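You operate a simulated robot arm through the tools that you are given. There is no shell and no other tool. Be economical: measure what you need, move in short steps, check, and stop when the job is done.

You are at the controls of a simulated two-armed robot. One attempt, no reset.

JOB
Hold the green spool upright and file its burr off, try the no-go ring, then cap it.
Fine: coarse file, orange cap; file and ring end on the black mat. Set down upright: no-go ring. What is to be rubbed or washed off counts as gone when no trace of it is left.

The check looks at the end state, three seconds after you hand in, the way a careful person would. Anything else that was tipped, shoved, dropped, spilled or broken makes it a failure. Lids that push on must go on centred and level and be pressed home; caps that screw on are set level and turned clockwise until they are tight.

ROBOT AND FRAMES
Two 7-joint arms with two-finger parallel grippers on one trunk, on a base that drives. Base frame: it is fixed to the floor where the robot stands at the start and does not move with it; the origin is under the middle of the robot, x ahead of it, y to its left, z up; the surface under the hand at the start is at about z = 0.88. Units: m, rad, N and s.
The left shoulder is at the start at [0.07, 0.163, 1.17], the right one opposite. With the tool pointing down near the work surface each hand reaches from about 0.4 to 0.88 m from the robot's upright axis, wherever it stands, measured 20 degrees to its own side. Places, roughly: black mat [0.5, -0.1, 0.9]; blue spool (6x6x10 cm) [0.7, -0.6, 0.9]; go ring [1, -0.75, 1]; green cap [1, -1.25, 1]; green spool (6x6x10 cm) [0.5, -0.1, 0.9]; green spool end [0.5, -0.1, 1]; purple spool (6x6x10 cm) [0.8, -0.7, 0.9]; yellow spool (6x6x10 cm) [0.8, -0.6, 0.9]. Payload 3.43 kg a hand.
The TCP of each hand is the grasp point between the finger pads, 0.034 m short of the fingertips. In the tool frame z runs along the fingers and y along their closing line. The gripper opens to 0.128 m. The fingers are 0.024 m wide and 0.012 m thick; the gripper's body (0.048 by 0.13 m) begins 0.096 m behind the TCP.
Orientation is told as [roll, pitch, yaw] about the base's x, y, z axes, in that order, counted from this pose: with the fingers straight down and closing along the base's y, the tool's x points along the base's -x, its y along +y and its z along -z.

CONTROLS
- The arms move only by the tool nudge_tool. It takes "left_rows", "right_rows" or both (then of equal length, played together; a hand with none holds still); each is a list that holds one entry, the list of rows, each a list of 7 numbers: the shift along the tool's x, y, z in m, then the turn, a rotation vector about the tool's x, y, z in degrees, then the closure, from 0 (fully open) to 1 (shut). In form: [[[x, y, z, rx, ry, rz, fingers], ...]]. A call has 1 to 8 rows; each row is the pose to reach, as a shift and turn from the pose commanded when the call began, along the tool's axes at that moment. Rows are played at 5 a second. More than 0.05 m and 0.15 rad between two rows, or a gripper value outside its range, and nothing of the call is played. Where a pose cannot be reached the arm comes as near as it can. A force on the tool above 90 N (or 10 N above the force at the start of the call, whichever is more), or a blocked arm, ends the call early, and 0.2 s more pass. Each finger travels about 0.153 m/s and halts on what it meets, pressing with about 35 N; the grip force reading is that of the motor and also rises with nothing between the fingers. The clock runs only during rows and for 0.2 s after the last one: add rows that repeat a pose to give the fingers time. The reply holds the time, the measured pose of the TCP, the force on the tool along the base axes, the opening and the grip force, in the units named above and with some noise, with the torque about the TCP (base axes, N m) and any sound that the robot's microphone picked up.
- Cameras (640 x 400 px; columns grow to the right, rows downward): "scene" is now at [0.1338, -0.0269, 1.3963]; the picture's right is [-0.31, -0.95, 0.00], its down [-0.55, 0.18, -0.81] and it looks along [0.77, -0.26, -0.58] (base axes); focal length 247 px, centre (320, 200). "left" rides on the left gripper at [0.076, 0.011, -0.16] in its tool frame; the picture's right is [-0.15, 0.99, 0.00], its down [-0.88, -0.13, -0.46] and it looks along [-0.45, -0.07, 0.89] (tool axes); focal length 234 px, centre (320, 200). "right" rides on the right gripper at [0.076, -0.011, -0.16] in its tool frame; the picture's right is [0.15, 0.99, 0.00], its down [-0.88, 0.13, -0.46] and it looks along [-0.45, 0.07, 0.89] (tool axes); focal length 234 px, centre (320, 200). There is no depth. A picture from a camera that has moved, and an enlarged one, comes with that camera's place and axes in the base frame and with its lens.
- get_image(camera): a new picture of that camera. The clock stands still meanwhile.
- lift_body(by): slides the trunk up (or, below 0, down) by that many m; the arms and the scene camera ride with it, the base frame stays. It gives what a move gives, with no picture.
- steer(legs): drives the robot by 1 to 6 legs, each [ahead, left, turn to the left] in m, m and rad, along the robot's own axes; the way and the turn of a leg run together, so that a leg with both is an arc; at most 1.5 m and 3.142 rad a leg. The arms and the cameras ride along, it lands a little off, and it stops where it bumps. It gives what a move gives.
- pan_tilt(pan, tilt): turns the head with the scene camera to pan (to the left, within 1.501 rad either way) and tilt (down, from -0.506 to 1.204), counted from straight ahead of the robot. It gives what a move gives.
- zoom(camera, box): a new picture of the part [left, top, right, bottom] of that camera's present view, enlarged. The clock stands still meanwhile.
- job_done(): hands the job in; it is judged then, once.

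Go step by step. Nothing tells you exact positions but the pictures and the camera data: compare them with the known pose of the tool, close in by small moves and look again before you grip or let go. The budget is 120 turns and 100 pictures, counting those below and the enlarged ones. Unless the task says otherwise, let go and move clear before handing in, and close with one line.

The tools are called after "Call:" as a command line: name --argument value ..., lists and objects as JSON in quotes. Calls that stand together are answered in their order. nudge_tool: Moves the arms, as the interface text tells. Its arguments: {"type":"object","properties":{"left_rows":{"type":"array"},"right_rows":{"type":"array"}},"required":[]} The other tools are called the same way: lift_body (by) slides the trunk up or down; steer (legs) drives the base; pan_tilt (pan, tilt) turns the head that bears the scene camera; get_image (camera) takes a picture; zoom (camera, box) takes an enlarged picture of a part of a camera's view; job_done () hands the job in.

At the start:

```text
time: 0.0
left_tool_pos: [0.5102, 0.1085, 1.2255]
left_tcp_rot: [0.0, 0.0, 0.0]
left_ft_force: [1.1, 0.1, -1.0]
left_torque: [0.01, -0.01, 0.01]
left_opening: 0.1279
left_grip_force: 0.0
right_tool_pos: [0.4501, -0.2637, 1.2657]
right_tcp_rot: [0.001, 0.0, -0.001]
right_ft_force: [0.0, 0.5, 0.1]
right_torque: [0.01, 0.02, 0.0]
right_opening: 0.1279
right_grip_force: 0.1
trunk travel left (down, up): [-0.65, 0.29]
robot x, y, heading: [0.0014, -0.0015, -0.004]
head pan, tilt: [-0.319, 0.62]
```

scene: 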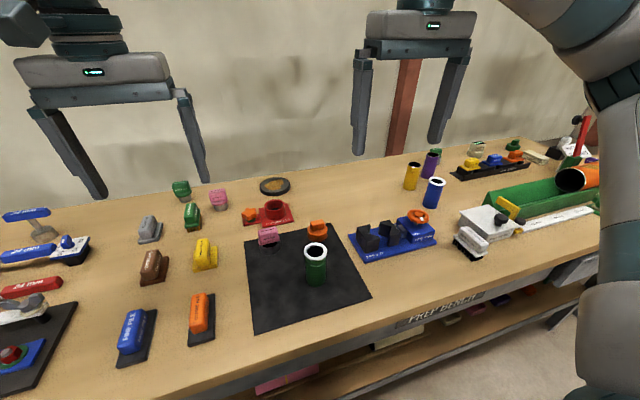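
right: 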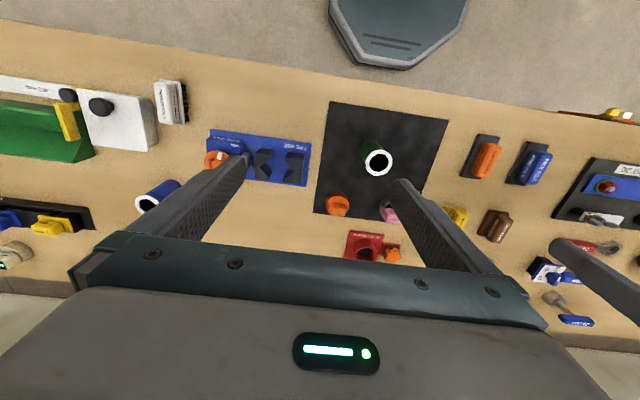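
left: 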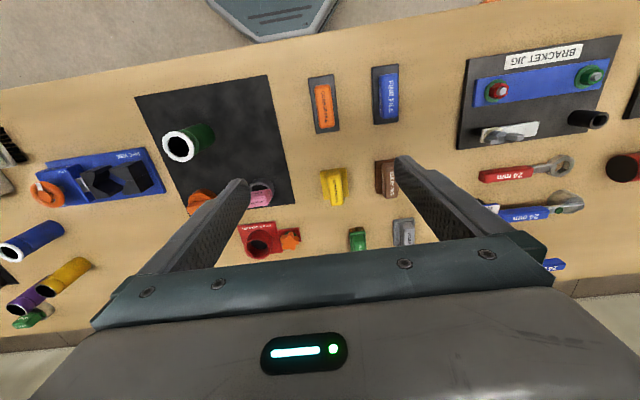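

I see the green spool standing on the black mat, an orange cap and a pink thing behind it, an orange (coarse?) and blue (fine) file to its left, and a gauge set. I'll zoom to read labels first.

Call:
zoom --camera "scene" --box '[220, 170, 380, 270]'

Call:
zoom --camera "scene" --box '[340, 140, 540, 265]'

Call:
zoom --camera "scene" --box '[100, 170, 260, 270]'

Call:
zoom --camera "scene" --box '[90, 270, 250, 370]'

Call:
zoom --camera "left" --box '[120, 60, 440, 260]'

```text
4.00 times, centred on (300, 220) of scene
camera zoom: at [0.1338, -0.0269, 1.3963], right [-0.31, -0.95, 0.0], down [-0.55, 0.18, -0.81], along [0.77, -0.26, -0.58], focal length 987 px, centre (400, 120)
```

zoom: 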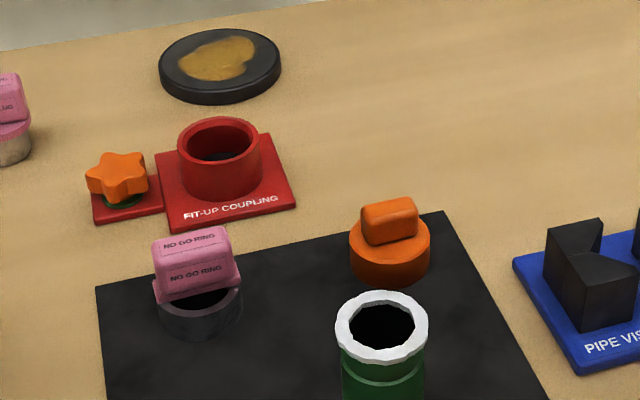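

```text
3.20 times, centred on (440, 202) of scene
camera zoom: at [0.1338, -0.0269, 1.3963], right [-0.31, -0.95, 0.0], down [-0.55, 0.18, -0.81], along [0.77, -0.26, -0.58], focal length 790 px, centre (-64, 192)
```

zoom: 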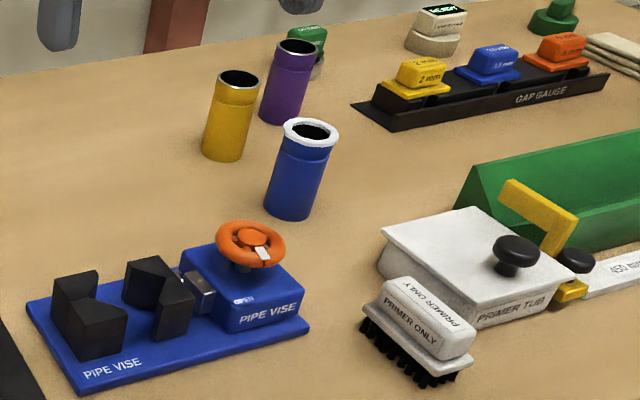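

```text
4.00 times, centred on (180, 220) of scene
camera zoom: at [0.1338, -0.0269, 1.3963], right [-0.31, -0.95, 0.0], down [-0.55, 0.18, -0.81], along [0.77, -0.26, -0.58], focal length 987 px, centre (880, 120)
```

zoom: 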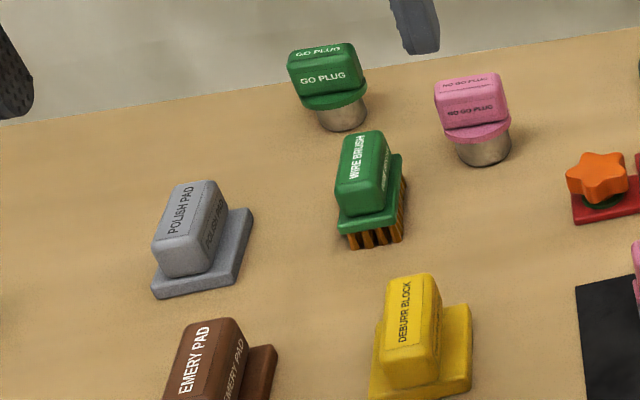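

```text
4.00 times, centred on (170, 320) of scene
camera zoom: at [0.1338, -0.0269, 1.3963], right [-0.31, -0.95, 0.0], down [-0.55, 0.18, -0.81], along [0.77, -0.26, -0.58], focal length 987 px, centre (920, -280)
```

zoom: 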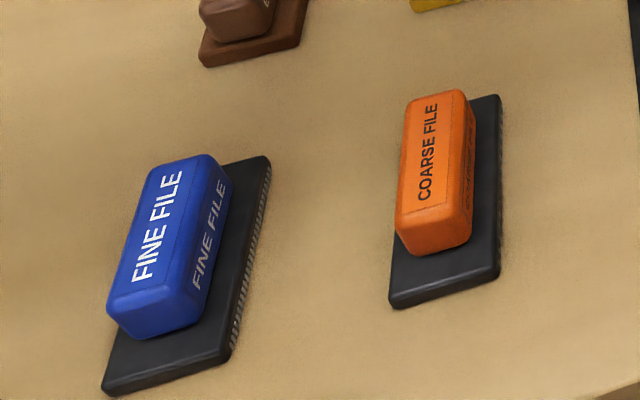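

```text
2.00 times, centred on (280, 160) of left
camera zoom: at [0.4323, 0.1202, 1.3854], right [0.15, 0.99, 0.0], down [0.88, -0.13, 0.46], along [0.45, -0.07, -0.89], focal length 468 px, centre (400, 280)
```

zoom: 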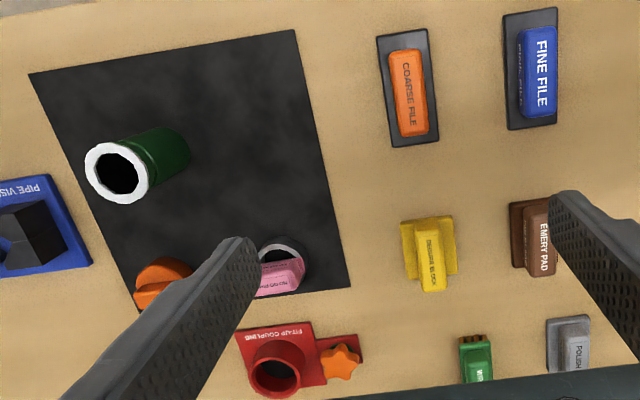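

The green spool stands at about (0.496, -0.138) with its top near 0.985, the coarse file at (0.473, 0.12), the no-go ring at (0.637, -0.048) and the orange cap at (0.65, -0.19). I turn the right hand so it can hold the spool from the side, and bring the left hand over the file.

Call:
nudge_tool --right_rows '[[[0, 0, 0, 0, 0, -7.6, 0], [0, 0, 0, 0, 0, -15.2, 0], [0, 0, 0, 0, 0, -22.8, 0], [0, 0, 0, 0, 0, -30.4, 0], [0, 0, 0, 0, 0, -38, 0], [0, 0, 0, 0, 0, -45.6, 0], [0, 0, 0, 0, 0, -53, 0]]]' --left_rows '[[[0.005, 0.002, 0.025, 0, 0, 0, 0.2], [0.011, 0.004, 0.05, 0, 0, 0, 0.3], [0.016, 0.005, 0.075, 0, 0, 0, 0.3], [0.021, 0.007, 0.1, 0, 0, 0, 0.3], [0.027, 0.009, 0.125, 0, 0, 0, 0.3], [0.032, 0.01, 0.15, 0, 0, 0, 0.3], [0.037, 0.012, 0.175, 0, 0, 0, 0.3]]]'

Call:
nudge_tool --right_rows '[[[0, 0, 0, 0, -8, 0, 0], [0, 0, 0, 0, -16, 0, 0], [0, 0, 0, 0, -24, 0, 0], [0, 0, 0, 0, -32, 0, 0], [0, 0, 0, 0, -40, 0, 0], [0, 0, 0, 0, -48, 0, 0], [0, 0, 0, 0, -55, 0, 0], [0, 0, 0, 0, -62, 0, 0]]]'

Call:
get_image --camera "left"

Call:
get_image --camera "scene"

```text
time: 1.6
left_tool_pos: [0.4719, 0.1198, 1.0501]
left_tcp_rot: [-0.001, 0.0, 0.0]
left_ft_force: [-0.7, 0.3, 1.2]
left_torque: [-0.01, -0.01, -0.02]
left_opening: 0.0895
left_grip_force: 0.0
right_tool_pos: [0.4507, -0.2613, 1.2654]
right_tcp_rot: [-0.001, 0.0, 0.926]
right_ft_force: [0.3, 0.6, -0.7]
right_torque: [0.02, 0.06, 0.0]
right_opening: 0.1279
right_grip_force: 0.0
trunk travel left (down, up): [-0.65, 0.29]
robot x, y, heading: [-0.002, -0.0015, 0.005]
head pan, tilt: [-0.319, 0.62]
```

```text
time: 3.4
left_tool_pos: [0.4722, 0.1195, 1.0506]
left_tcp_rot: [0.0, 0.001, 0.0]
left_ft_force: [1.1, -0.1, 0.8]
left_torque: [0.03, 0.0, -0.01]
left_opening: 0.0898
left_grip_force: 0.0
right_tool_pos: [0.4487, -0.2646, 1.2667]
right_tcp_rot: [-0.002, -1.085, 0.927]
right_ft_force: [0.0, -0.5, -0.9]
right_torque: [-0.01, 0.03, 0.06]
right_opening: 0.128
right_grip_force: 0.1
trunk travel left (down, up): [-0.65, 0.29]
robot x, y, heading: [0.0022, -0.0033, 0.001]
head pan, tilt: [-0.319, 0.62]
```

```text
91 pictures are left
camera left: at [0.3939, 0.1312, 1.2105], right [0.15, 0.99, 0.0], down [0.88, -0.13, 0.46], along [0.45, -0.07, -0.89], focal length 234 px, centre (320, 200)
```

left: 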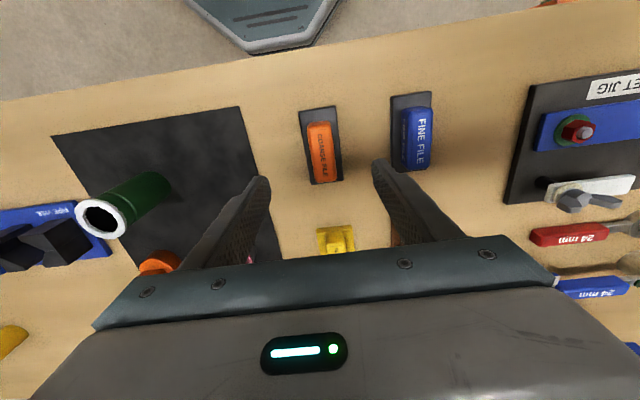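

```text
90 pictures are left
camera scene: at [0.1329, -0.0278, 1.3964], right [-0.31, -0.95, 0.0], down [-0.55, 0.18, -0.81], along [0.77, -0.26, -0.58], focal length 247 px, centre (320, 200)
```

scene: 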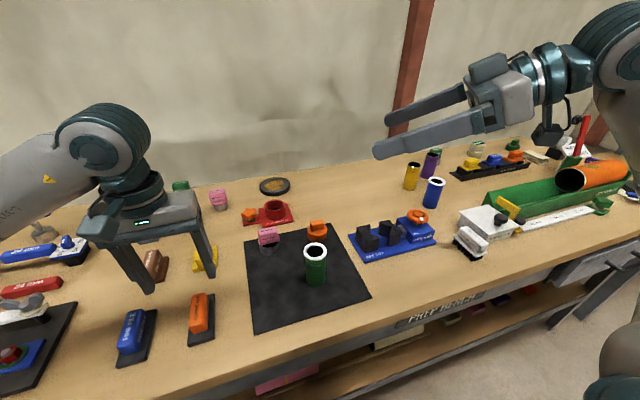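

The file's handle centre is at about (0.473, 0.123), turned some 4.5°. I lower the right hand to a pre-grasp beside the spool and look closely at the file height.

Call:
nudge_tool --right_rows '[[[0.0344, 0.0055, 0.0207, 0, 0, 0, 0.2], [0.0689, 0.011, 0.0414, 0, 0, 0, 0.25], [0.1033, 0.0165, 0.0621, 0, 0, 0, 0.25], [0.1377, 0.022, 0.0827, 0, 0, 0, 0.25], [0.1721, 0.0276, 0.1034, 0, 0, 0, 0.25], [0.2066, 0.0331, 0.1241, 0, 0, 0, 0.25], [0.241, 0.0386, 0.1448, 0, 0, 0, 0.25]]]'

Call:
zoom --camera "scene" --box '[260, 210, 420, 310]'

Call:
zoom --camera "scene" --box '[160, 270, 256, 330]'

Call:
get_image --camera "right"

```text
time: 5.0
left_tool_pos: [0.471, 0.1178, 1.0504]
left_tcp_rot: [-0.001, -0.001, -0.001]
left_ft_force: [0.1, -0.1, -0.9]
left_torque: [0.02, 0.01, -0.04]
left_opening: 0.0896
left_grip_force: 0.1
right_tool_pos: [0.4466, -0.252, 1.11]
right_tcp_rot: [-0.008, -1.083, 0.932]
right_ft_force: [-0.7, -0.9, 1.0]
right_torque: [-0.04, -0.03, 0.0]
right_opening: 0.0959
right_grip_force: 0.0
right hand out of reach, approached as far as the arm can: row 4, 5, 6, 7
trunk travel left (down, up): [-0.65, 0.29]
robot x, y, heading: [0.0059, -0.0007, -0.005]
head pan, tilt: [-0.319, 0.62]
```

```text
4.00 times, centred on (340, 260) of scene
camera zoom: at [0.133, -0.0278, 1.3964], right [-0.31, -0.95, 0.0], down [-0.55, 0.18, -0.81], along [0.77, -0.26, -0.58], focal length 987 px, centre (240, -40)
```

zoom: 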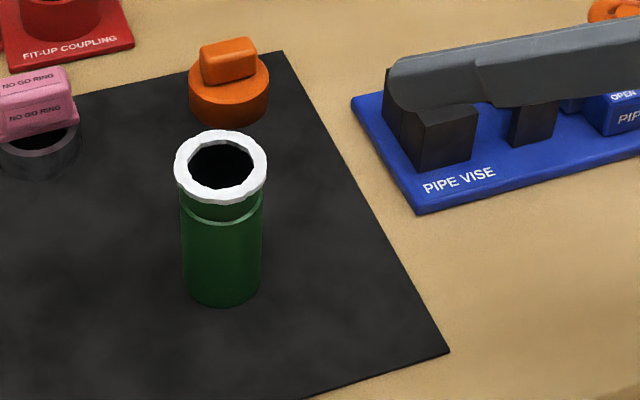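

```text
6.67 times, centred on (208, 300) of scene
camera zoom: at [0.133, -0.0278, 1.3964], right [-0.31, -0.95, 0.0], down [-0.55, 0.18, -0.81], along [0.77, -0.26, -0.58], focal length 1646 px, centre (1067, -467)
```

zoom: 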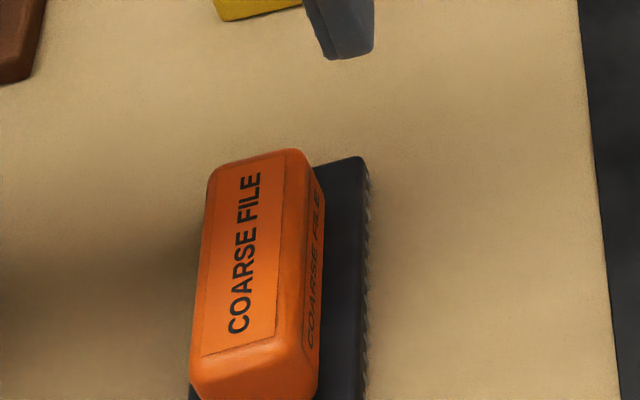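

```text
87 pictures are left
camera right: at [0.3491, -0.3998, 1.1174], right [-0.83, 0.54, -0.13], down [-0.1, 0.09, 0.99], along [0.55, 0.84, -0.02], focal length 234 px, centre (320, 200)
```

right: 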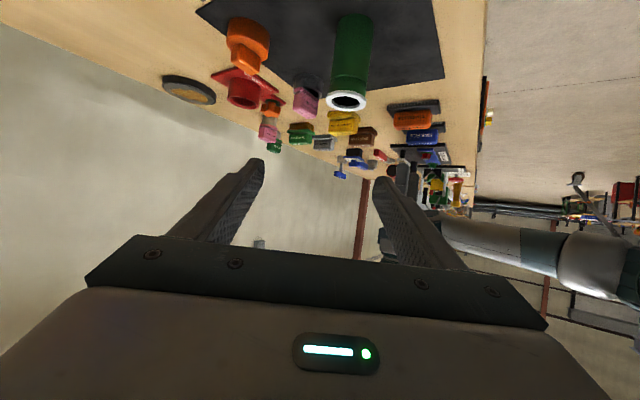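

The right hand runs out of reach downwards with this tilt, so I'll lower the trunk, raising the left hand first.

Call:
nudge_tool --left_rows '[[[0, 0, -0.04, 0, 0, 0, 0.3], [0, 0, -0.08, 0, 0, 0, 0.3], [0, 0, -0.12, 0, 0, 0, 0.3]]]'

Call:
lift_body --by -0.12

Call:
get_image --camera "scene"

```text
time: 5.8
left_tool_pos: [0.4714, 0.1207, 1.1728]
left_tcp_rot: [0.002, 0.0, -0.001]
left_ft_force: [0.3, 0.1, -0.9]
left_torque: [0.01, -0.03, -0.03]
left_opening: 0.0893
left_grip_force: 0.1
right_tool_pos: [0.4455, -0.2525, 1.1097]
right_tcp_rot: [-0.008, -1.086, 0.934]
right_ft_force: [-0.6, 0.0, -0.5]
right_torque: [0.0, -0.02, 0.01]
right_opening: 0.0959
right_grip_force: 0.2
trunk travel left (down, up): [-0.65, 0.29]
robot x, y, heading: [0.0009, -0.0017, 0.002]
head pan, tilt: [-0.319, 0.62]
```

```text
time: 7.3
left_tool_pos: [0.4726, 0.1217, 1.052]
left_tcp_rot: [0.0, -0.002, 0.001]
left_ft_force: [0.4, -0.1, 0.2]
left_torque: [-0.01, 0.0, -0.01]
left_opening: 0.0894
left_grip_force: 0.0
right_tool_pos: [0.4464, -0.2505, 0.9899]
right_tcp_rot: [-0.009, -1.083, 0.931]
right_ft_force: [-0.5, 0.6, -0.4]
right_torque: [-0.01, -0.01, -0.02]
right_opening: 0.0959
right_grip_force: 0.0
trunk travel left (down, up): [-0.53, 0.41]
robot x, y, heading: [-0.0021, 0.0006, 0.001]
head pan, tilt: [-0.319, 0.62]
```

```text
86 pictures are left
camera scene: at [0.1336, -0.0268, 1.2764], right [-0.31, -0.95, 0.0], down [-0.55, 0.18, -0.81], along [0.77, -0.26, -0.58], focal length 247 px, centre (320, 200)
```

scene: 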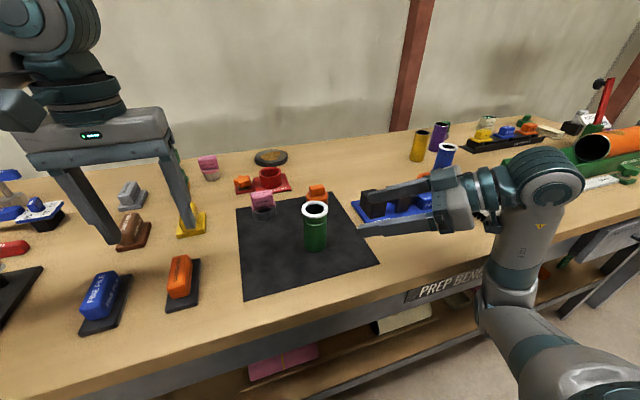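

The right hand is nearly on the approach line; I shift it sideways 28 mm and halfway in, then check with its camera.

Call:
nudge_tool --right_rows '[[[0, 0.014, 0.015, 0, 0, 0, 0.2], [0.001, 0.028, 0.03, 0, 0, 0, 0.2], [0.001, 0.028, 0.05, 0, 0, 0, 0.2]]]'

Call:
get_image --camera "right"

Call:
zoom --camera "scene" --box '[220, 150, 460, 300]'

```text
time: 8.1
left_tool_pos: [0.4729, 0.1234, 1.0504]
left_tcp_rot: [-0.001, 0.0, 0.0]
left_ft_force: [0.0, 0.2, 0.5]
left_torque: [-0.04, -0.01, -0.02]
left_opening: 0.0895
left_grip_force: 0.1
right_tool_pos: [0.4756, -0.2101, 0.969]
right_tcp_rot: [-0.005, -1.085, 0.931]
right_ft_force: [-0.1, 0.0, -0.9]
right_torque: [-0.03, 0.0, 0.03]
right_opening: 0.1026
right_grip_force: 0.1
right hand out of reach, approached as far as the arm can: row 1, 2, 3
trunk travel left (down, up): [-0.53, 0.41]
robot x, y, heading: [-0.0031, -0.0045, 0.002]
head pan, tilt: [-0.319, 0.62]
```

```text
85 pictures are left
camera right: at [0.3779, -0.3576, 0.9758], right [-0.83, 0.54, -0.13], down [-0.1, 0.09, 0.99], along [0.55, 0.84, -0.02], focal length 234 px, centre (320, 200)
```

right: 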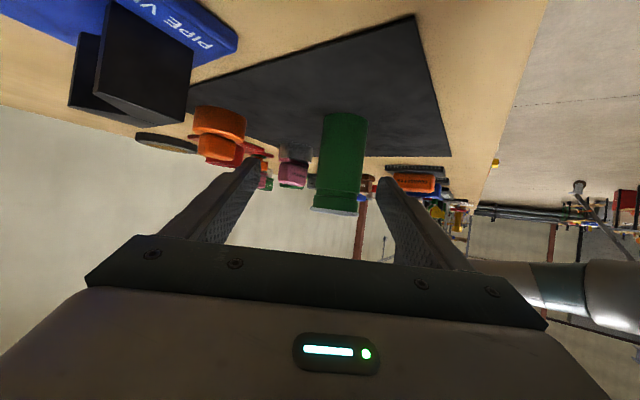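

```text
2.67 times, centred on (340, 225) of scene
camera zoom: at [0.1347, -0.026, 1.2762], right [-0.31, -0.95, 0.0], down [-0.55, 0.18, -0.81], along [0.77, -0.26, -0.58], focal length 658 px, centre (267, 133)
```

zoom: 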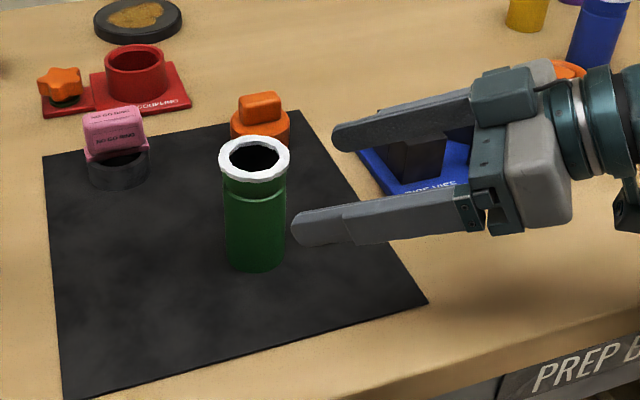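

The arm is too folded to shift toward the robot. I drive the base back 0.10 m to give it room.

Call:
steer --legs '[[-0.1, 0, 0]]'

```text
time: 9.2
left_tool_pos: [0.3725, 0.1226, 1.0526]
left_tcp_rot: [0.0, -0.001, -0.001]
left_ft_force: [-1.5, -0.4, 0.2]
left_torque: [-0.01, -0.06, 0.01]
left_opening: 0.0895
left_grip_force: 0.1
right_tool_pos: [0.3725, -0.2113, 0.9686]
right_tcp_rot: [-0.005, -1.084, 0.929]
right_ft_force: [-0.8, 0.9, 0.8]
right_torque: [0.0, -0.04, 0.01]
right_opening: 0.1023
right_grip_force: 0.1
trunk travel left (down, up): [-0.53, 0.41]
robot x, y, heading: [-0.1017, -0.0014, 0.001]
head pan, tilt: [-0.319, 0.62]
```

Call:
nudge_tool --right_rows '[[[-0.008, -0.0183, 0.0176, 0, 0, 0, 0.1], [-0.016, -0.0365, 0.0351, 0, 0, 0, 0.1], [-0.0239, -0.0548, 0.0527, 0, 0, 0, 0.1]]]'

Call:
get_image --camera "right"

Call:
get_image --camera "scene"

```text
time: 10.1
left_tool_pos: [0.3746, 0.1223, 1.0508]
left_tcp_rot: [-0.001, 0.001, -0.003]
left_ft_force: [0.5, 0.0, 0.5]
left_torque: [-0.02, 0.02, -0.03]
left_opening: 0.0894
left_grip_force: 0.0
right_tool_pos: [0.4534, -0.1966, 0.9655]
right_tcp_rot: [-0.003, -1.085, 0.927]
right_ft_force: [0.3, -0.1, -0.2]
right_torque: [0.02, -0.02, -0.02]
right_opening: 0.115
right_grip_force: 0.1
trunk travel left (down, up): [-0.53, 0.41]
robot x, y, heading: [-0.0968, -0.0011, -0.001]
head pan, tilt: [-0.319, 0.62]
```

```text
83 pictures are left
camera right: at [0.3558, -0.3452, 0.9728], right [-0.83, 0.54, -0.13], down [-0.1, 0.09, 0.99], along [0.55, 0.84, -0.02], focal length 234 px, centre (320, 200)
```

right: 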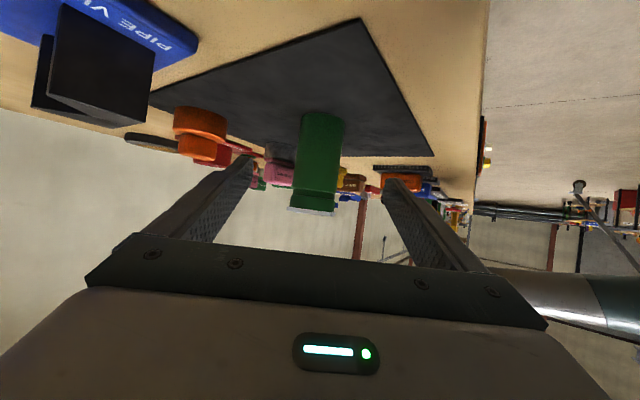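

```text
82 pictures are left
camera scene: at [0.0349, -0.0267, 1.2761], right [-0.32, -0.95, 0.0], down [-0.55, 0.18, -0.81], along [0.77, -0.26, -0.58], focal length 247 px, centre (320, 200)
```

scene: 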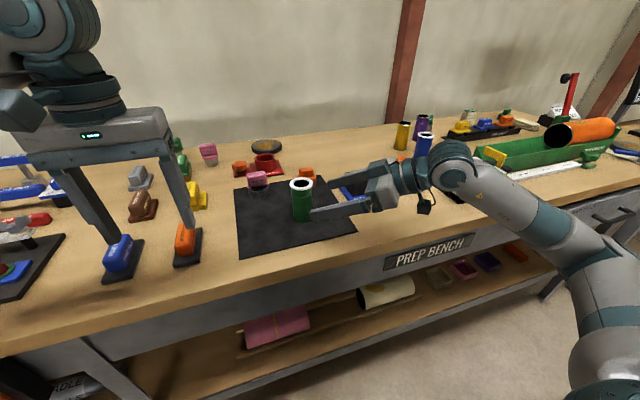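

The spool is centred between the right fingers. I advance along the fingers and close.

Call:
nudge_tool --right_rows '[[[0, 0, 0.022, 0, 0, 0, 0.1], [0, 0, 0.044, 0, 0, 0, 0.1], [0, 0, 0.065, 0, 0, 0, 0.1], [0, 0, 0.083, 0, 0, 0, 0.1], [0, 0, 0.083, 0, 0, 0, 0.1]]]'

Call:
get_image --camera "right"

Call:
zoom --camera "scene" --box '[220, 130, 412, 250]'

```text
time: 11.2
left_tool_pos: [0.3725, 0.1211, 1.0517]
left_tcp_rot: [0.001, 0.001, -0.001]
left_ft_force: [-0.1, 0.0, -0.2]
left_torque: [0.0, 0.01, 0.0]
left_opening: 0.0897
left_grip_force: 0.2
right_tool_pos: [0.4971, -0.14, 0.9242]
right_tcp_rot: [-0.006, -1.082, 0.928]
right_ft_force: [0.5, 0.4, 0.3]
right_torque: [-0.03, -0.02, -0.02]
right_opening: 0.1153
right_grip_force: 0.0
trunk travel left (down, up): [-0.53, 0.41]
robot x, y, heading: [-0.0973, -0.0024, 0.001]
head pan, tilt: [-0.319, 0.62]
```

```text
81 pictures are left
camera right: at [0.3992, -0.2878, 0.9319], right [-0.83, 0.54, -0.13], down [-0.1, 0.09, 0.99], along [0.55, 0.84, -0.02], focal length 234 px, centre (320, 200)
```

right: 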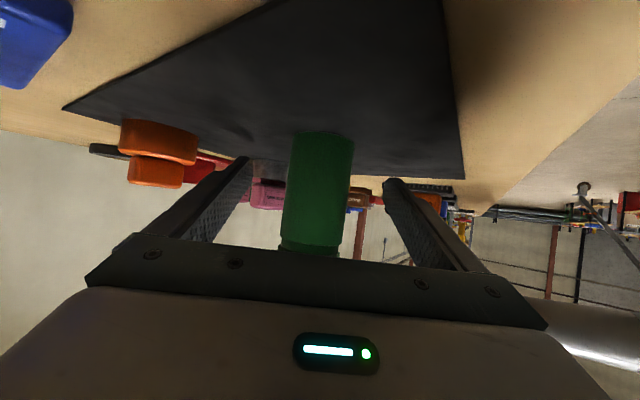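

```text
3.33 times, centred on (316, 190) of scene
camera zoom: at [0.0339, -0.0272, 1.2763], right [-0.32, -0.95, 0.0], down [-0.55, 0.18, -0.81], along [0.77, -0.26, -0.58], focal length 823 px, centre (333, 233)
```

zoom: 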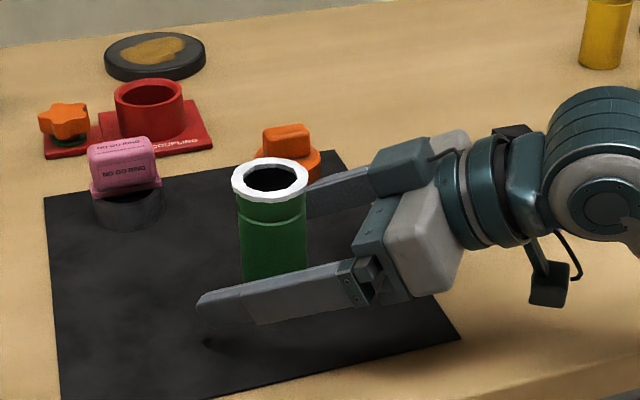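

Centred. Closing the right gripper.

Call:
nudge_tool --right_rows '[[[0, 0, 0, 0, 0, 0, 0.3], [0, 0, 0, 0, 0, 0, 0.45], [0, 0, 0, 0, 0, 0, 0.6], [0, 0, 0, 0, 0, 0, 0.75], [0, 0, 0, 0, 0, 0, 0.9], [0, 0, 0, 0, 0, 0, 1]]]' --left_rows '[[[-0.035, 0, 0, 0, 0, -1.5, 0.3], [-0.07, 0.001, 0, 0, 0, -3, 0.3], [-0.1, 0.001, 0, 0, 0, -4.5, 0.3], [-0.1, 0.001, 0.02, 0, 0, -4.5, 0.3], [-0.1, 0.001, 0.04, 0, 0, -4.5, 0.3], [-0.1, 0.001, 0.04, 0, 0, -4.5, 0.3]]]'

Call:
get_image --camera "left"

Call:
get_image --camera "scene"

```text
time: 12.7
left_tool_pos: [0.4734, 0.1211, 1.0128]
left_tcp_rot: [0.0, 0.001, 0.077]
left_ft_force: [-0.4, 0.3, 1.0]
left_torque: [0.01, -0.01, 0.02]
left_opening: 0.0897
left_grip_force: 0.0
right_tool_pos: [0.4969, -0.1407, 0.9234]
right_tcp_rot: [-0.006, -1.084, 0.929]
right_ft_force: [2.8, -2.0, 3.2]
right_torque: [0.0, 0.02, 0.01]
right_opening: 0.0471
right_grip_force: 34.9
trunk travel left (down, up): [-0.53, 0.41]
robot x, y, heading: [-0.1027, 0.0029, 0.002]
head pan, tilt: [-0.319, 0.62]
```

```text
79 pictures are left
camera left: at [0.3944, 0.1272, 1.1728], right [0.07, 1.0, 0.0], down [0.89, -0.06, 0.46], along [0.45, -0.03, -0.89], focal length 234 px, centre (320, 200)
```

left: 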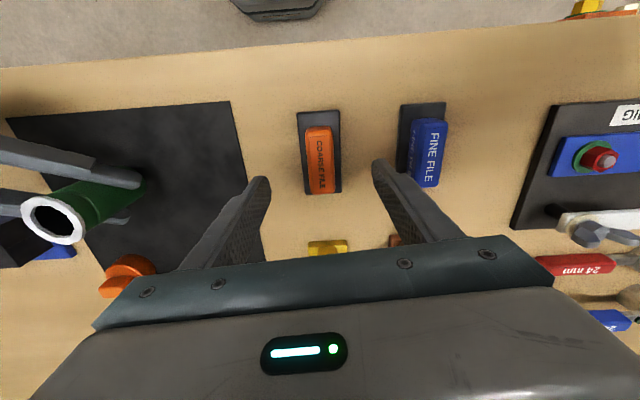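

```text
78 pictures are left
camera scene: at [0.0343, -0.0272, 1.2763], right [-0.32, -0.95, 0.0], down [-0.55, 0.18, -0.81], along [0.77, -0.26, -0.58], focal length 247 px, centre (320, 200)
```

scene: 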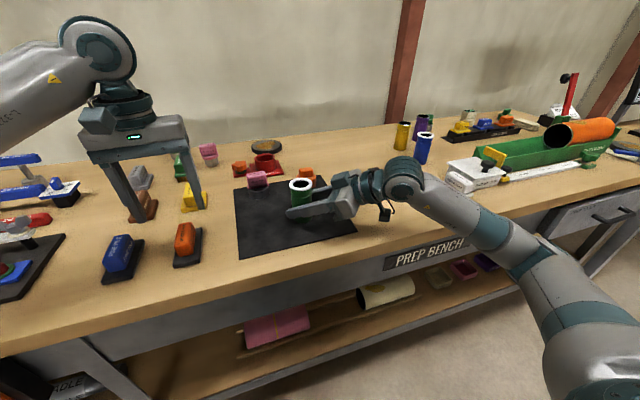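

The right hand holds the spool (opening 47 mm). The left hand is lined up on the coarse file; I lower it to TCP z ≈ 0.935 and look before closing.

Call:
nudge_tool --left_rows '[[[0, 0, 0.03, 0, 0, 0, 0.35], [0, 0, 0.055, 0, 0, 0, 0.4], [0, 0, 0.077, 0, 0, 0, 0.4], [0, 0, 0.077, 0, 0, 0, 0.45]]]'

Call:
get_image --camera "left"

Call:
zoom --camera "scene" --box '[110, 180, 270, 280]'

```text
time: 13.7
left_tool_pos: [0.4731, 0.1206, 0.9366]
left_tcp_rot: [0.0, 0.001, 0.074]
left_ft_force: [-0.7, -0.1, -0.2]
left_torque: [-0.01, 0.02, 0.01]
left_opening: 0.0705
left_grip_force: 0.1
right_tool_pos: [0.4966, -0.141, 0.9259]
right_tcp_rot: [-0.005, -1.084, 0.93]
right_ft_force: [0.9, -2.4, 3.8]
right_torque: [-0.03, 0.09, 0.06]
right_opening: 0.0468
right_grip_force: 34.8
trunk travel left (down, up): [-0.53, 0.41]
robot x, y, heading: [-0.1019, -0.0007, 0.001]
head pan, tilt: [-0.319, 0.62]
```

```text
77 pictures are left
camera left: at [0.3947, 0.1271, 1.096], right [0.07, 1.0, 0.0], down [0.89, -0.06, 0.46], along [0.46, -0.03, -0.89], focal length 234 px, centre (320, 200)
```

left: 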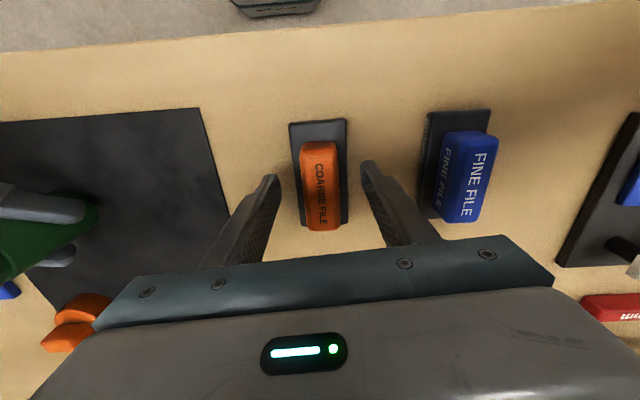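

```text
4.00 times, centred on (190, 230) of scene
camera zoom: at [0.034, -0.0273, 1.2763], right [-0.32, -0.95, 0.0], down [-0.55, 0.18, -0.81], along [0.77, -0.26, -0.58], focal length 987 px, centre (840, 80)
```

zoom: 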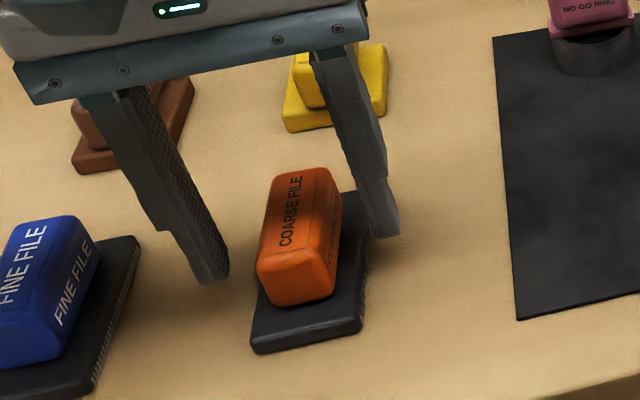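

Fingertips sit just above the file's base either side of the handle. Closing.

Call:
nudge_tool --left_rows '[[[0, 0, 0, 0, 0, 0, 0.6], [0, 0, 0, 0, 0, 0, 0.8], [0, 0, 0, 0, 0, 0, 1], [0, 0, 0, 0, 0, 0, 1]]]'

Call:
nudge_tool --left_rows '[[[0, 0, -0.04, 0, 0, 0, 1], [0, 0, -0.08, 0, 0, 0, 1], [0, 0, -0.12, 0, 0, 0, 1]]]'

Call:
get_image --camera "left"

Call:
get_image --camera "scene"

```text
time: 14.7
left_tool_pos: [0.4735, 0.1208, 0.9365]
left_tcp_rot: [0.001, -0.002, 0.077]
left_ft_force: [-0.2, 1.8, 0.5]
left_torque: [0.08, -0.09, -0.01]
left_opening: 0.0294
left_grip_force: 34.6
right_tool_pos: [0.4966, -0.1408, 0.9244]
right_tcp_rot: [-0.005, -1.084, 0.928]
right_ft_force: [2.3, -3.5, 4.1]
right_torque: [-0.05, 0.08, 0.04]
right_opening: 0.0472
right_grip_force: 34.8
trunk travel left (down, up): [-0.53, 0.41]
robot x, y, heading: [-0.0959, 0.0012, -0.0]
head pan, tilt: [-0.319, 0.62]
```

```text
time: 15.4
left_tool_pos: [0.4734, 0.1201, 1.0567]
left_tcp_rot: [-0.002, 0.0, 0.077]
left_ft_force: [-0.6, -0.6, -2.8]
left_torque: [-0.03, 0.07, -0.01]
left_opening: 0.0298
left_grip_force: 34.9
right_tool_pos: [0.4964, -0.1404, 0.924]
right_tcp_rot: [-0.005, -1.085, 0.927]
right_ft_force: [-1.9, -5.6, 7.2]
right_torque: [-0.07, 0.24, 0.06]
right_opening: 0.047
right_grip_force: 35.1
trunk travel left (down, up): [-0.53, 0.41]
robot x, y, heading: [-0.1041, 0.0049, -0.005]
head pan, tilt: [-0.319, 0.62]
```

```text
75 pictures are left
camera left: at [0.3951, 0.1266, 1.2155], right [0.07, 1.0, 0.0], down [0.89, -0.06, 0.46], along [0.45, -0.03, -0.89], focal length 234 px, centre (320, 200)
```

left: 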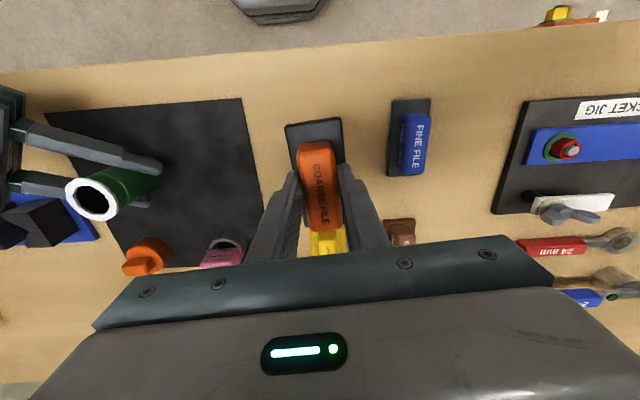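

```text
74 pictures are left
camera scene: at [0.0339, -0.0273, 1.2762], right [-0.32, -0.95, 0.0], down [-0.55, 0.18, -0.81], along [0.77, -0.26, -0.58], focal length 247 px, centre (320, 200)
```

scene: 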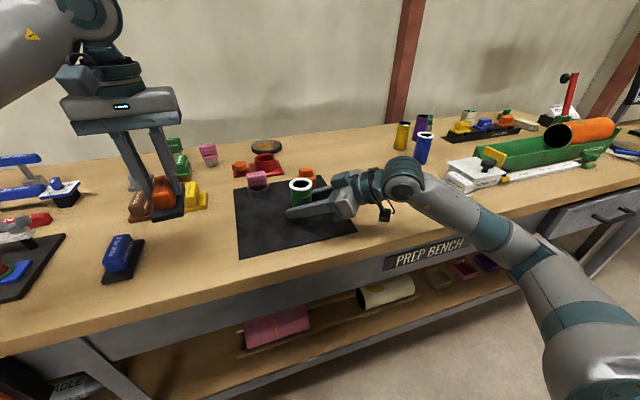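

The coarse file is in hand and clear. I carry it over the spool end, turning its long side across the right hand so the two hands don't meet.

Call:
nudge_tool --left_rows '[[[0, -0.01, -0.043, 0, 0, 0, 1], [0, -0.045, -0.043, 0, 0, 6, 1], [0, -0.08, -0.043, 0, 0, 12, 1], [-0.001, -0.116, -0.043, 0, 0, 18, 1], [-0.001, -0.152, -0.043, 0, 0, 24, 1], [-0.002, -0.188, -0.043, 0, 0, 30, 1], [-0.002, -0.224, -0.043, 0, 0, 36, 1], [-0.003, -0.259, -0.043, 0, 0, 41, 1]]]'

Call:
get_image --camera "scene"

Call:
get_image --camera "left"

```text
time: 17.2
left_tool_pos: [0.4967, -0.1362, 1.0978]
left_tcp_rot: [0.0, -0.001, -0.641]
left_ft_force: [0.0, 0.1, -3.3]
left_torque: [0.0, 0.01, -0.04]
left_opening: 0.0295
left_grip_force: 35.2
right_tool_pos: [0.4966, -0.1408, 0.9238]
right_tcp_rot: [-0.006, -1.084, 0.929]
right_ft_force: [-5.6, -2.4, 4.9]
right_torque: [-0.02, 0.36, 0.09]
right_opening: 0.047
right_grip_force: 35.2
trunk travel left (down, up): [-0.53, 0.41]
robot x, y, heading: [-0.1027, 0.0004, -0.003]
head pan, tilt: [-0.319, 0.62]
```

```text
73 pictures are left
camera scene: at [0.0338, -0.0282, 1.2763], right [-0.32, -0.95, 0.0], down [-0.55, 0.18, -0.81], along [0.77, -0.26, -0.58], focal length 247 px, centre (320, 200)
```

scene: 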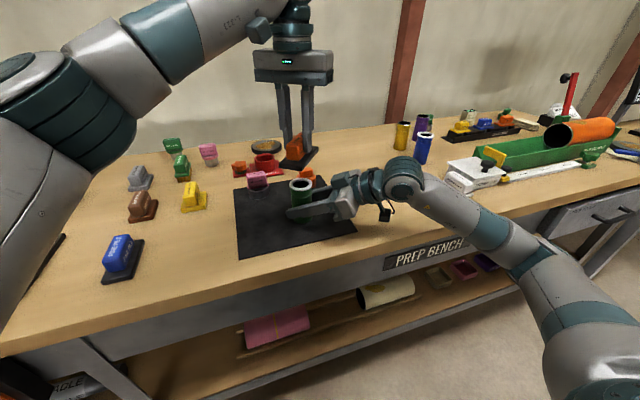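

```text
72 pictures are left
camera left: at [0.4404, -0.081, 1.2581], right [0.71, 0.71, 0.0], down [0.63, -0.63, 0.46], along [0.32, -0.32, -0.89], focal length 234 px, centre (320, 200)
```

left: 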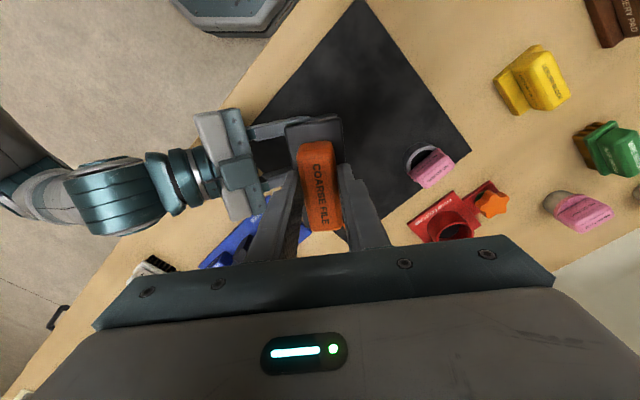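

Call:
nudge_tool --left_rows '[[[0, 0, 0.03, 0, 0, 0, 1], [0, 0, 0.048, 0, 0, 0, 1], [0, 0, 0.052, 0, 0, 0, 1]]]'

Call:
zoom --camera "scene" --box '[240, 130, 400, 230]'

```text
time: 18.1
left_tool_pos: [0.4964, -0.137, 1.0468]
left_tcp_rot: [0.0, 0.001, -0.639]
left_ft_force: [0.4, 0.1, -3.1]
left_torque: [0.01, 0.04, 0.01]
left_opening: 0.0296
left_grip_force: 34.9
right_tool_pos: [0.4961, -0.1417, 0.9256]
right_tcp_rot: [-0.007, -1.085, 0.929]
right_ft_force: [-2.5, -2.4, 2.2]
right_torque: [0.02, 0.17, 0.07]
right_opening: 0.0469
right_grip_force: 34.9
trunk travel left (down, up): [-0.53, 0.41]
robot x, y, heading: [-0.0966, 0.0032, -0.006]
head pan, tilt: [-0.319, 0.62]
```

```text
4.00 times, centred on (320, 180) of scene
camera zoom: at [0.034, -0.0275, 1.2763], right [-0.32, -0.95, 0.0], down [-0.55, 0.18, -0.81], along [0.77, -0.26, -0.58], focal length 987 px, centre (320, 280)
```

zoom: 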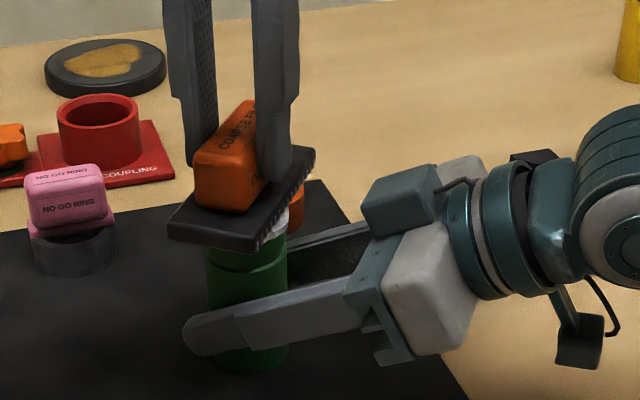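

Call:
nudge_tool --left_rows '[[[0, 0, 0.003, 0, 0, 0, 1], [0, 0, 0.006, 0, 0, 0, 1], [0, 0, 0.006, 0, 0, 0, 1]]]'

```text
time: 18.9
left_tool_pos: [0.4965, -0.1349, 1.0392]
left_tcp_rot: [0.0, -0.001, -0.638]
left_ft_force: [0.2, 0.3, -2.9]
left_torque: [0.0, 0.04, -0.04]
left_opening: 0.0295
left_grip_force: 35.1
right_tool_pos: [0.4965, -0.1412, 0.9239]
right_tcp_rot: [-0.006, -1.084, 0.931]
right_ft_force: [-1.2, -3.4, 4.0]
right_torque: [-0.03, 0.14, 0.06]
right_opening: 0.0471
right_grip_force: 35.5
trunk travel left (down, up): [-0.53, 0.41]
robot x, y, heading: [-0.0952, -0.003, -0.003]
head pan, tilt: [-0.319, 0.62]
```

Call:
nudge_tool --left_rows '[[[0, 0, 0.002, 0, 0, 0, 1], [0, 0, 0.004, 0, 0, 0, 1], [0, 0, 0.004, 0, 0, 0, 1]]]'

Call:
zoom --camera "scene" --box '[270, 150, 350, 200]'

```text
time: 19.6
left_tool_pos: [0.4953, -0.1362, 1.0395]
left_tcp_rot: [0.0, -0.005, -0.638]
left_ft_force: [1.7, -2.3, 35.0]
left_torque: [-0.03, 0.07, -0.04]
left_opening: 0.0296
left_grip_force: 35.4
right_tool_pos: [0.4966, -0.141, 0.9232]
right_tcp_rot: [-0.007, -1.082, 0.928]
right_ft_force: [10.6, -0.9, -4.0]
right_torque: [0.14, -0.52, -0.17]
right_opening: 0.0469
right_grip_force: 35.4
trunk travel left (down, up): [-0.53, 0.41]
robot x, y, heading: [-0.1004, -0.0016, 0.0]
head pan, tilt: [-0.319, 0.62]
```

```text
8.00 times, centred on (310, 175) of scene
camera zoom: at [0.0332, -0.0271, 1.2768], right [-0.32, -0.95, 0.0], down [-0.55, 0.18, -0.81], along [0.77, -0.26, -0.58], focal length 1975 px, centre (400, 400)
```

zoom: 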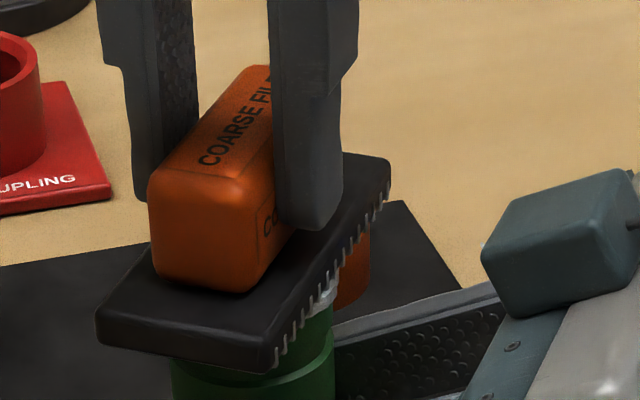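

Contact is made with about 35 N. I file with strokes along and across.

Call:
nudge_tool --left_rows '[[[0.015, 0, 0, 0, 0, 0, 1], [0.025, 0, 0, 0, 0, 0, 1], [0, 0, 0, 0, 0, 0, 1], [-0.025, 0, 0, 0, 0, 0, 1], [0, 0.006, 0, 0, 0, 0, 1], [0.025, 0.006, 0, 0, 0, 0, 1], [0, 0.006, 0, 0, 0, 0, 1], [-0.025, 0, 0, 0, 0, 0, 1]]]'

Call:
zoom --camera "scene" --box '[260, 145, 356, 205]'

```text
time: 21.4
left_tool_pos: [0.5164, -0.1514, 1.0351]
left_tcp_rot: [0.002, 0.002, -0.64]
left_ft_force: [-5.2, 4.0, 16.0]
left_torque: [0.19, 0.45, -0.04]
left_opening: 0.0294
left_grip_force: 35.6
right_tool_pos: [0.4958, -0.1407, 0.9247]
right_tcp_rot: [-0.003, -1.084, 0.929]
right_ft_force: [5.5, -8.6, -1.4]
right_torque: [0.7, 0.52, 0.1]
right_opening: 0.0469
right_grip_force: 35.3
trunk travel left (down, up): [-0.53, 0.41]
robot x, y, heading: [-0.0998, 0.0003, 0.002]
head pan, tilt: [-0.319, 0.62]
```

```text
6.67 times, centred on (308, 175) of scene
camera zoom: at [0.0331, -0.0274, 1.2763], right [-0.32, -0.95, 0.0], down [-0.55, 0.18, -0.81], along [0.77, -0.26, -0.58], focal length 1646 px, centre (400, 367)
```

zoom: 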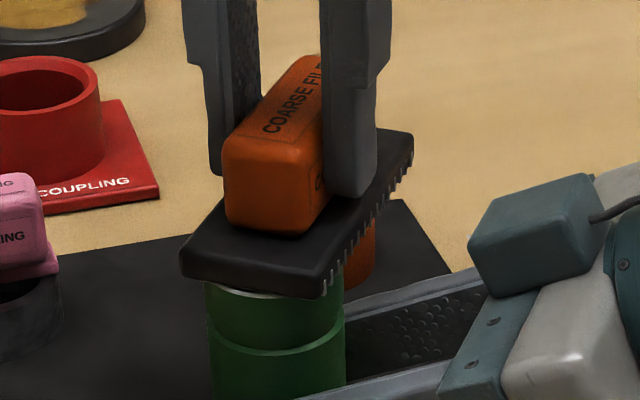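

The file rode down a few mm as the burr wears. More strokes, covering both sides.

Call:
nudge_tool --left_rows '[[[0.025, -0.006, 0.001, 0, 0, 0, 1], [0.048, -0.008, 0.001, 0, 0, 0, 1], [0.025, -0.008, 0.001, 0, 0, 0, 1], [0, -0.008, 0.001, 0, 0, 0, 1], [0.025, 0, 0.001, 0, 0, 0, 1], [0.05, 0.01, 0.001, 0, 0, 0, 1], [0.025, 0.012, 0.001, 0, 0, 0, 1], [0, 0.01, 0.001, 0, 0, 0, 1]]]'

Call:
nudge_tool --left_rows '[[[0.025, 0, 0.0, 0, 0, 0, 1], [0.048, 0, 0.0, 0, 0, 0, 1], [0.025, 0, 0.0, 0, 0, 0, 1], [0, 0, 0.0, 0, 0, 0, 1], [0.025, -0.01, 0, 0, 0, 0, 1], [0.025, -0.01, -0.03, 0, 0, 0, 1], [0.025, 0.02, -0.06, 0, 0, 0, 1], [0.025, 0.065, -0.06, 0, 0, 0, 1]]]'

Call:
zoom --camera "scene" --box '[260, 145, 356, 205]'

```text
time: 23.2
left_tool_pos: [0.5201, -0.1423, 1.037]
left_tcp_rot: [-0.001, 0.002, -0.639]
left_ft_force: [0.1, -0.3, -2.9]
left_torque: [-0.01, 0.05, 0.02]
left_opening: 0.0294
left_grip_force: 34.3
right_tool_pos: [0.4985, -0.1402, 0.9246]
right_tcp_rot: [-0.007, -1.086, 0.931]
right_ft_force: [-1.8, -1.5, 2.1]
right_torque: [-0.02, 0.2, 0.08]
right_opening: 0.047
right_grip_force: 34.7
trunk travel left (down, up): [-0.53, 0.41]
robot x, y, heading: [-0.102, 0.0024, -0.001]
head pan, tilt: [-0.319, 0.62]
```

```text
time: 25.1
left_tool_pos: [0.54, -0.0713, 1.0941]
left_tcp_rot: [0.0, 0.0, -0.638]
left_ft_force: [-1.1, -0.4, -3.3]
left_torque: [0.03, 0.04, -0.02]
left_opening: 0.0299
left_grip_force: 35.2
right_tool_pos: [0.4969, -0.1402, 0.924]
right_tcp_rot: [-0.008, -1.086, 0.927]
right_ft_force: [2.4, 1.2, 2.7]
right_torque: [0.15, -0.02, -0.12]
right_opening: 0.0469
right_grip_force: 35.0
trunk travel left (down, up): [-0.53, 0.41]
robot x, y, heading: [-0.0993, -0.002, 0.001]
head pan, tilt: [-0.319, 0.62]
```

```text
6.67 times, centred on (308, 175) of scene
camera zoom: at [0.0342, -0.0266, 1.2763], right [-0.32, -0.95, 0.0], down [-0.55, 0.18, -0.81], along [0.77, -0.26, -0.58], focal length 1646 px, centre (400, 367)
```

zoom: 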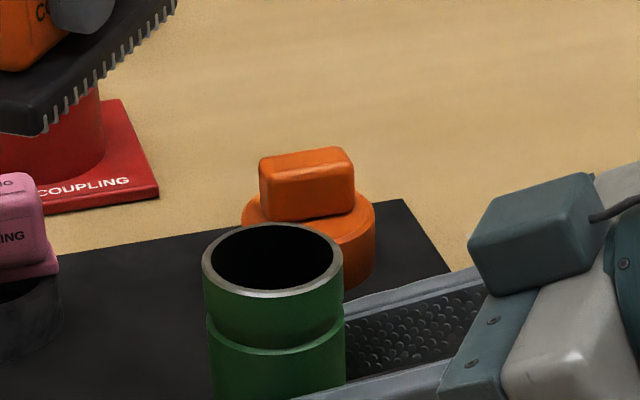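

The burr is gone; the rim shows clean metal. I put the file on the mat's free front-left area at (0.475, -0.03), turning it straight first.

Call:
nudge_tool --left_rows '[[[0.015, 0, 0, 0, 0, -7.5, 1], [0.031, -0.001, 0, 0, 0, -15, 1], [0.046, -0.003, 0, 0, 0, -22.5, 1], [0.062, -0.004, 0, 0, 0, -30, 1], [0.0768, -0.0056, 0, 0, 0, -36.6, 1], [0.0768, -0.0056, 0.04, 0, 0, -36.6, 1], [0.0768, -0.0056, 0.08, 0, 0, -36.6, 1], [0.0768, -0.0056, 0.12, 0, 0, -36.6, 1]]]'

Call:
get_image --camera "left"

Call:
zoom --camera "scene" --box '[200, 130, 392, 250]'

```text
time: 26.9
left_tool_pos: [0.4782, -0.0352, 0.9745]
left_tcp_rot: [0.001, 0.0, 0.0]
left_ft_force: [0.1, 0.2, -2.6]
left_torque: [0.0, 0.01, 0.0]
left_opening: 0.0296
left_grip_force: 34.7
right_tool_pos: [0.4965, -0.1415, 0.9247]
right_tcp_rot: [-0.005, -1.084, 0.929]
right_ft_force: [0.6, -0.2, 4.6]
right_torque: [0.12, 0.04, 0.03]
right_opening: 0.047
right_grip_force: 34.9
trunk travel left (down, up): [-0.53, 0.41]
robot x, y, heading: [-0.1008, -0.0001, -0.004]
head pan, tilt: [-0.319, 0.62]
```

```text
67 pictures are left
camera left: at [0.4001, -0.0219, 1.1342], right [0.15, 0.99, 0.0], down [0.88, -0.13, 0.46], along [0.45, -0.07, -0.89], focal length 234 px, centre (320, 200)
```

left: 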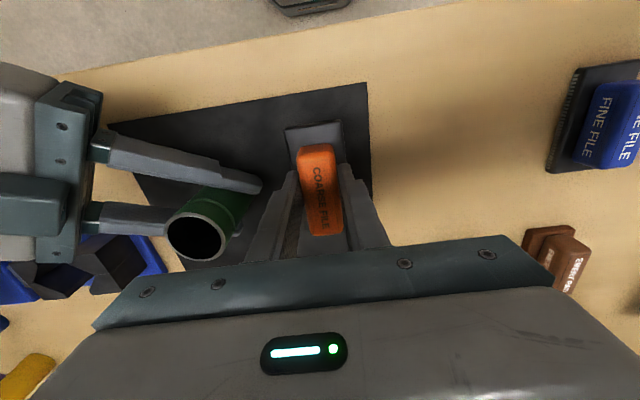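

```text
3.33 times, centred on (296, 190) of scene
camera zoom: at [0.0338, -0.0273, 1.2764], right [-0.32, -0.95, 0.0], down [-0.55, 0.18, -0.81], along [0.77, -0.26, -0.58], focal length 823 px, centre (400, 233)
```

zoom: 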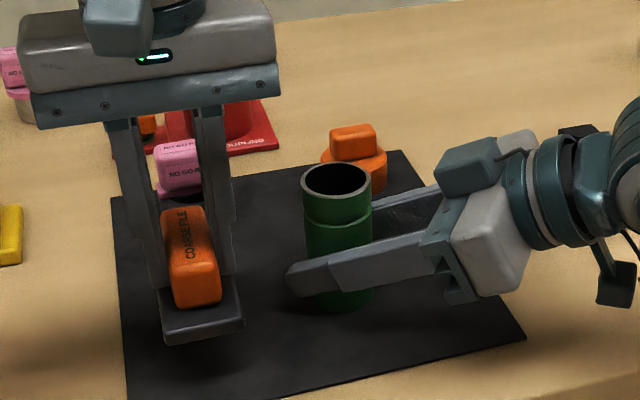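

Call:
nudge_tool --left_rows '[[[0, 0, 0.02, 0, 0, 0, 1], [0, 0, 0.032, 0, 0, 0, 1], [0, 0, 0.035, 0, 0, 0, 1], [0, 0, 0.035, 0, 0, 0, 1]]]'

```text
time: 27.9
left_tool_pos: [0.4769, -0.0336, 0.9404]
left_tcp_rot: [0.001, 0.0, -0.001]
left_ft_force: [0.2, -0.2, -2.9]
left_torque: [0.0, 0.02, 0.03]
left_opening: 0.0296
left_grip_force: 35.3
right_tool_pos: [0.4969, -0.1403, 0.9243]
right_tcp_rot: [-0.006, -1.084, 0.928]
right_ft_force: [-1.2, -2.2, 5.9]
right_torque: [0.11, 0.22, 0.08]
right_opening: 0.047
right_grip_force: 34.8
trunk travel left (down, up): [-0.53, 0.41]
robot x, y, heading: [-0.1005, -0.0003, -0.001]
head pan, tilt: [-0.319, 0.62]
```

Call:
nudge_tool --left_rows '[[[0, 0, 0.002, 0, 0, 0, 1], [0, 0, 0.004, 0, 0, 0, 1], [0, 0, 0.004, 0, 0, 0, 1]]]'

```text
time: 28.6
left_tool_pos: [0.475, -0.0356, 0.9353]
left_tcp_rot: [0.0, 0.0, -0.001]
left_ft_force: [1.3, 0.8, -2.9]
left_torque: [-0.03, 0.02, -0.03]
left_opening: 0.0296
left_grip_force: 34.9
right_tool_pos: [0.496, -0.1405, 0.9239]
right_tcp_rot: [-0.006, -1.085, 0.928]
right_ft_force: [-2.0, -1.8, 6.1]
right_torque: [0.11, 0.17, 0.05]
right_opening: 0.0471
right_grip_force: 35.3
trunk travel left (down, up): [-0.53, 0.41]
robot x, y, heading: [-0.1014, -0.0026, -0.001]
head pan, tilt: [-0.319, 0.62]
```

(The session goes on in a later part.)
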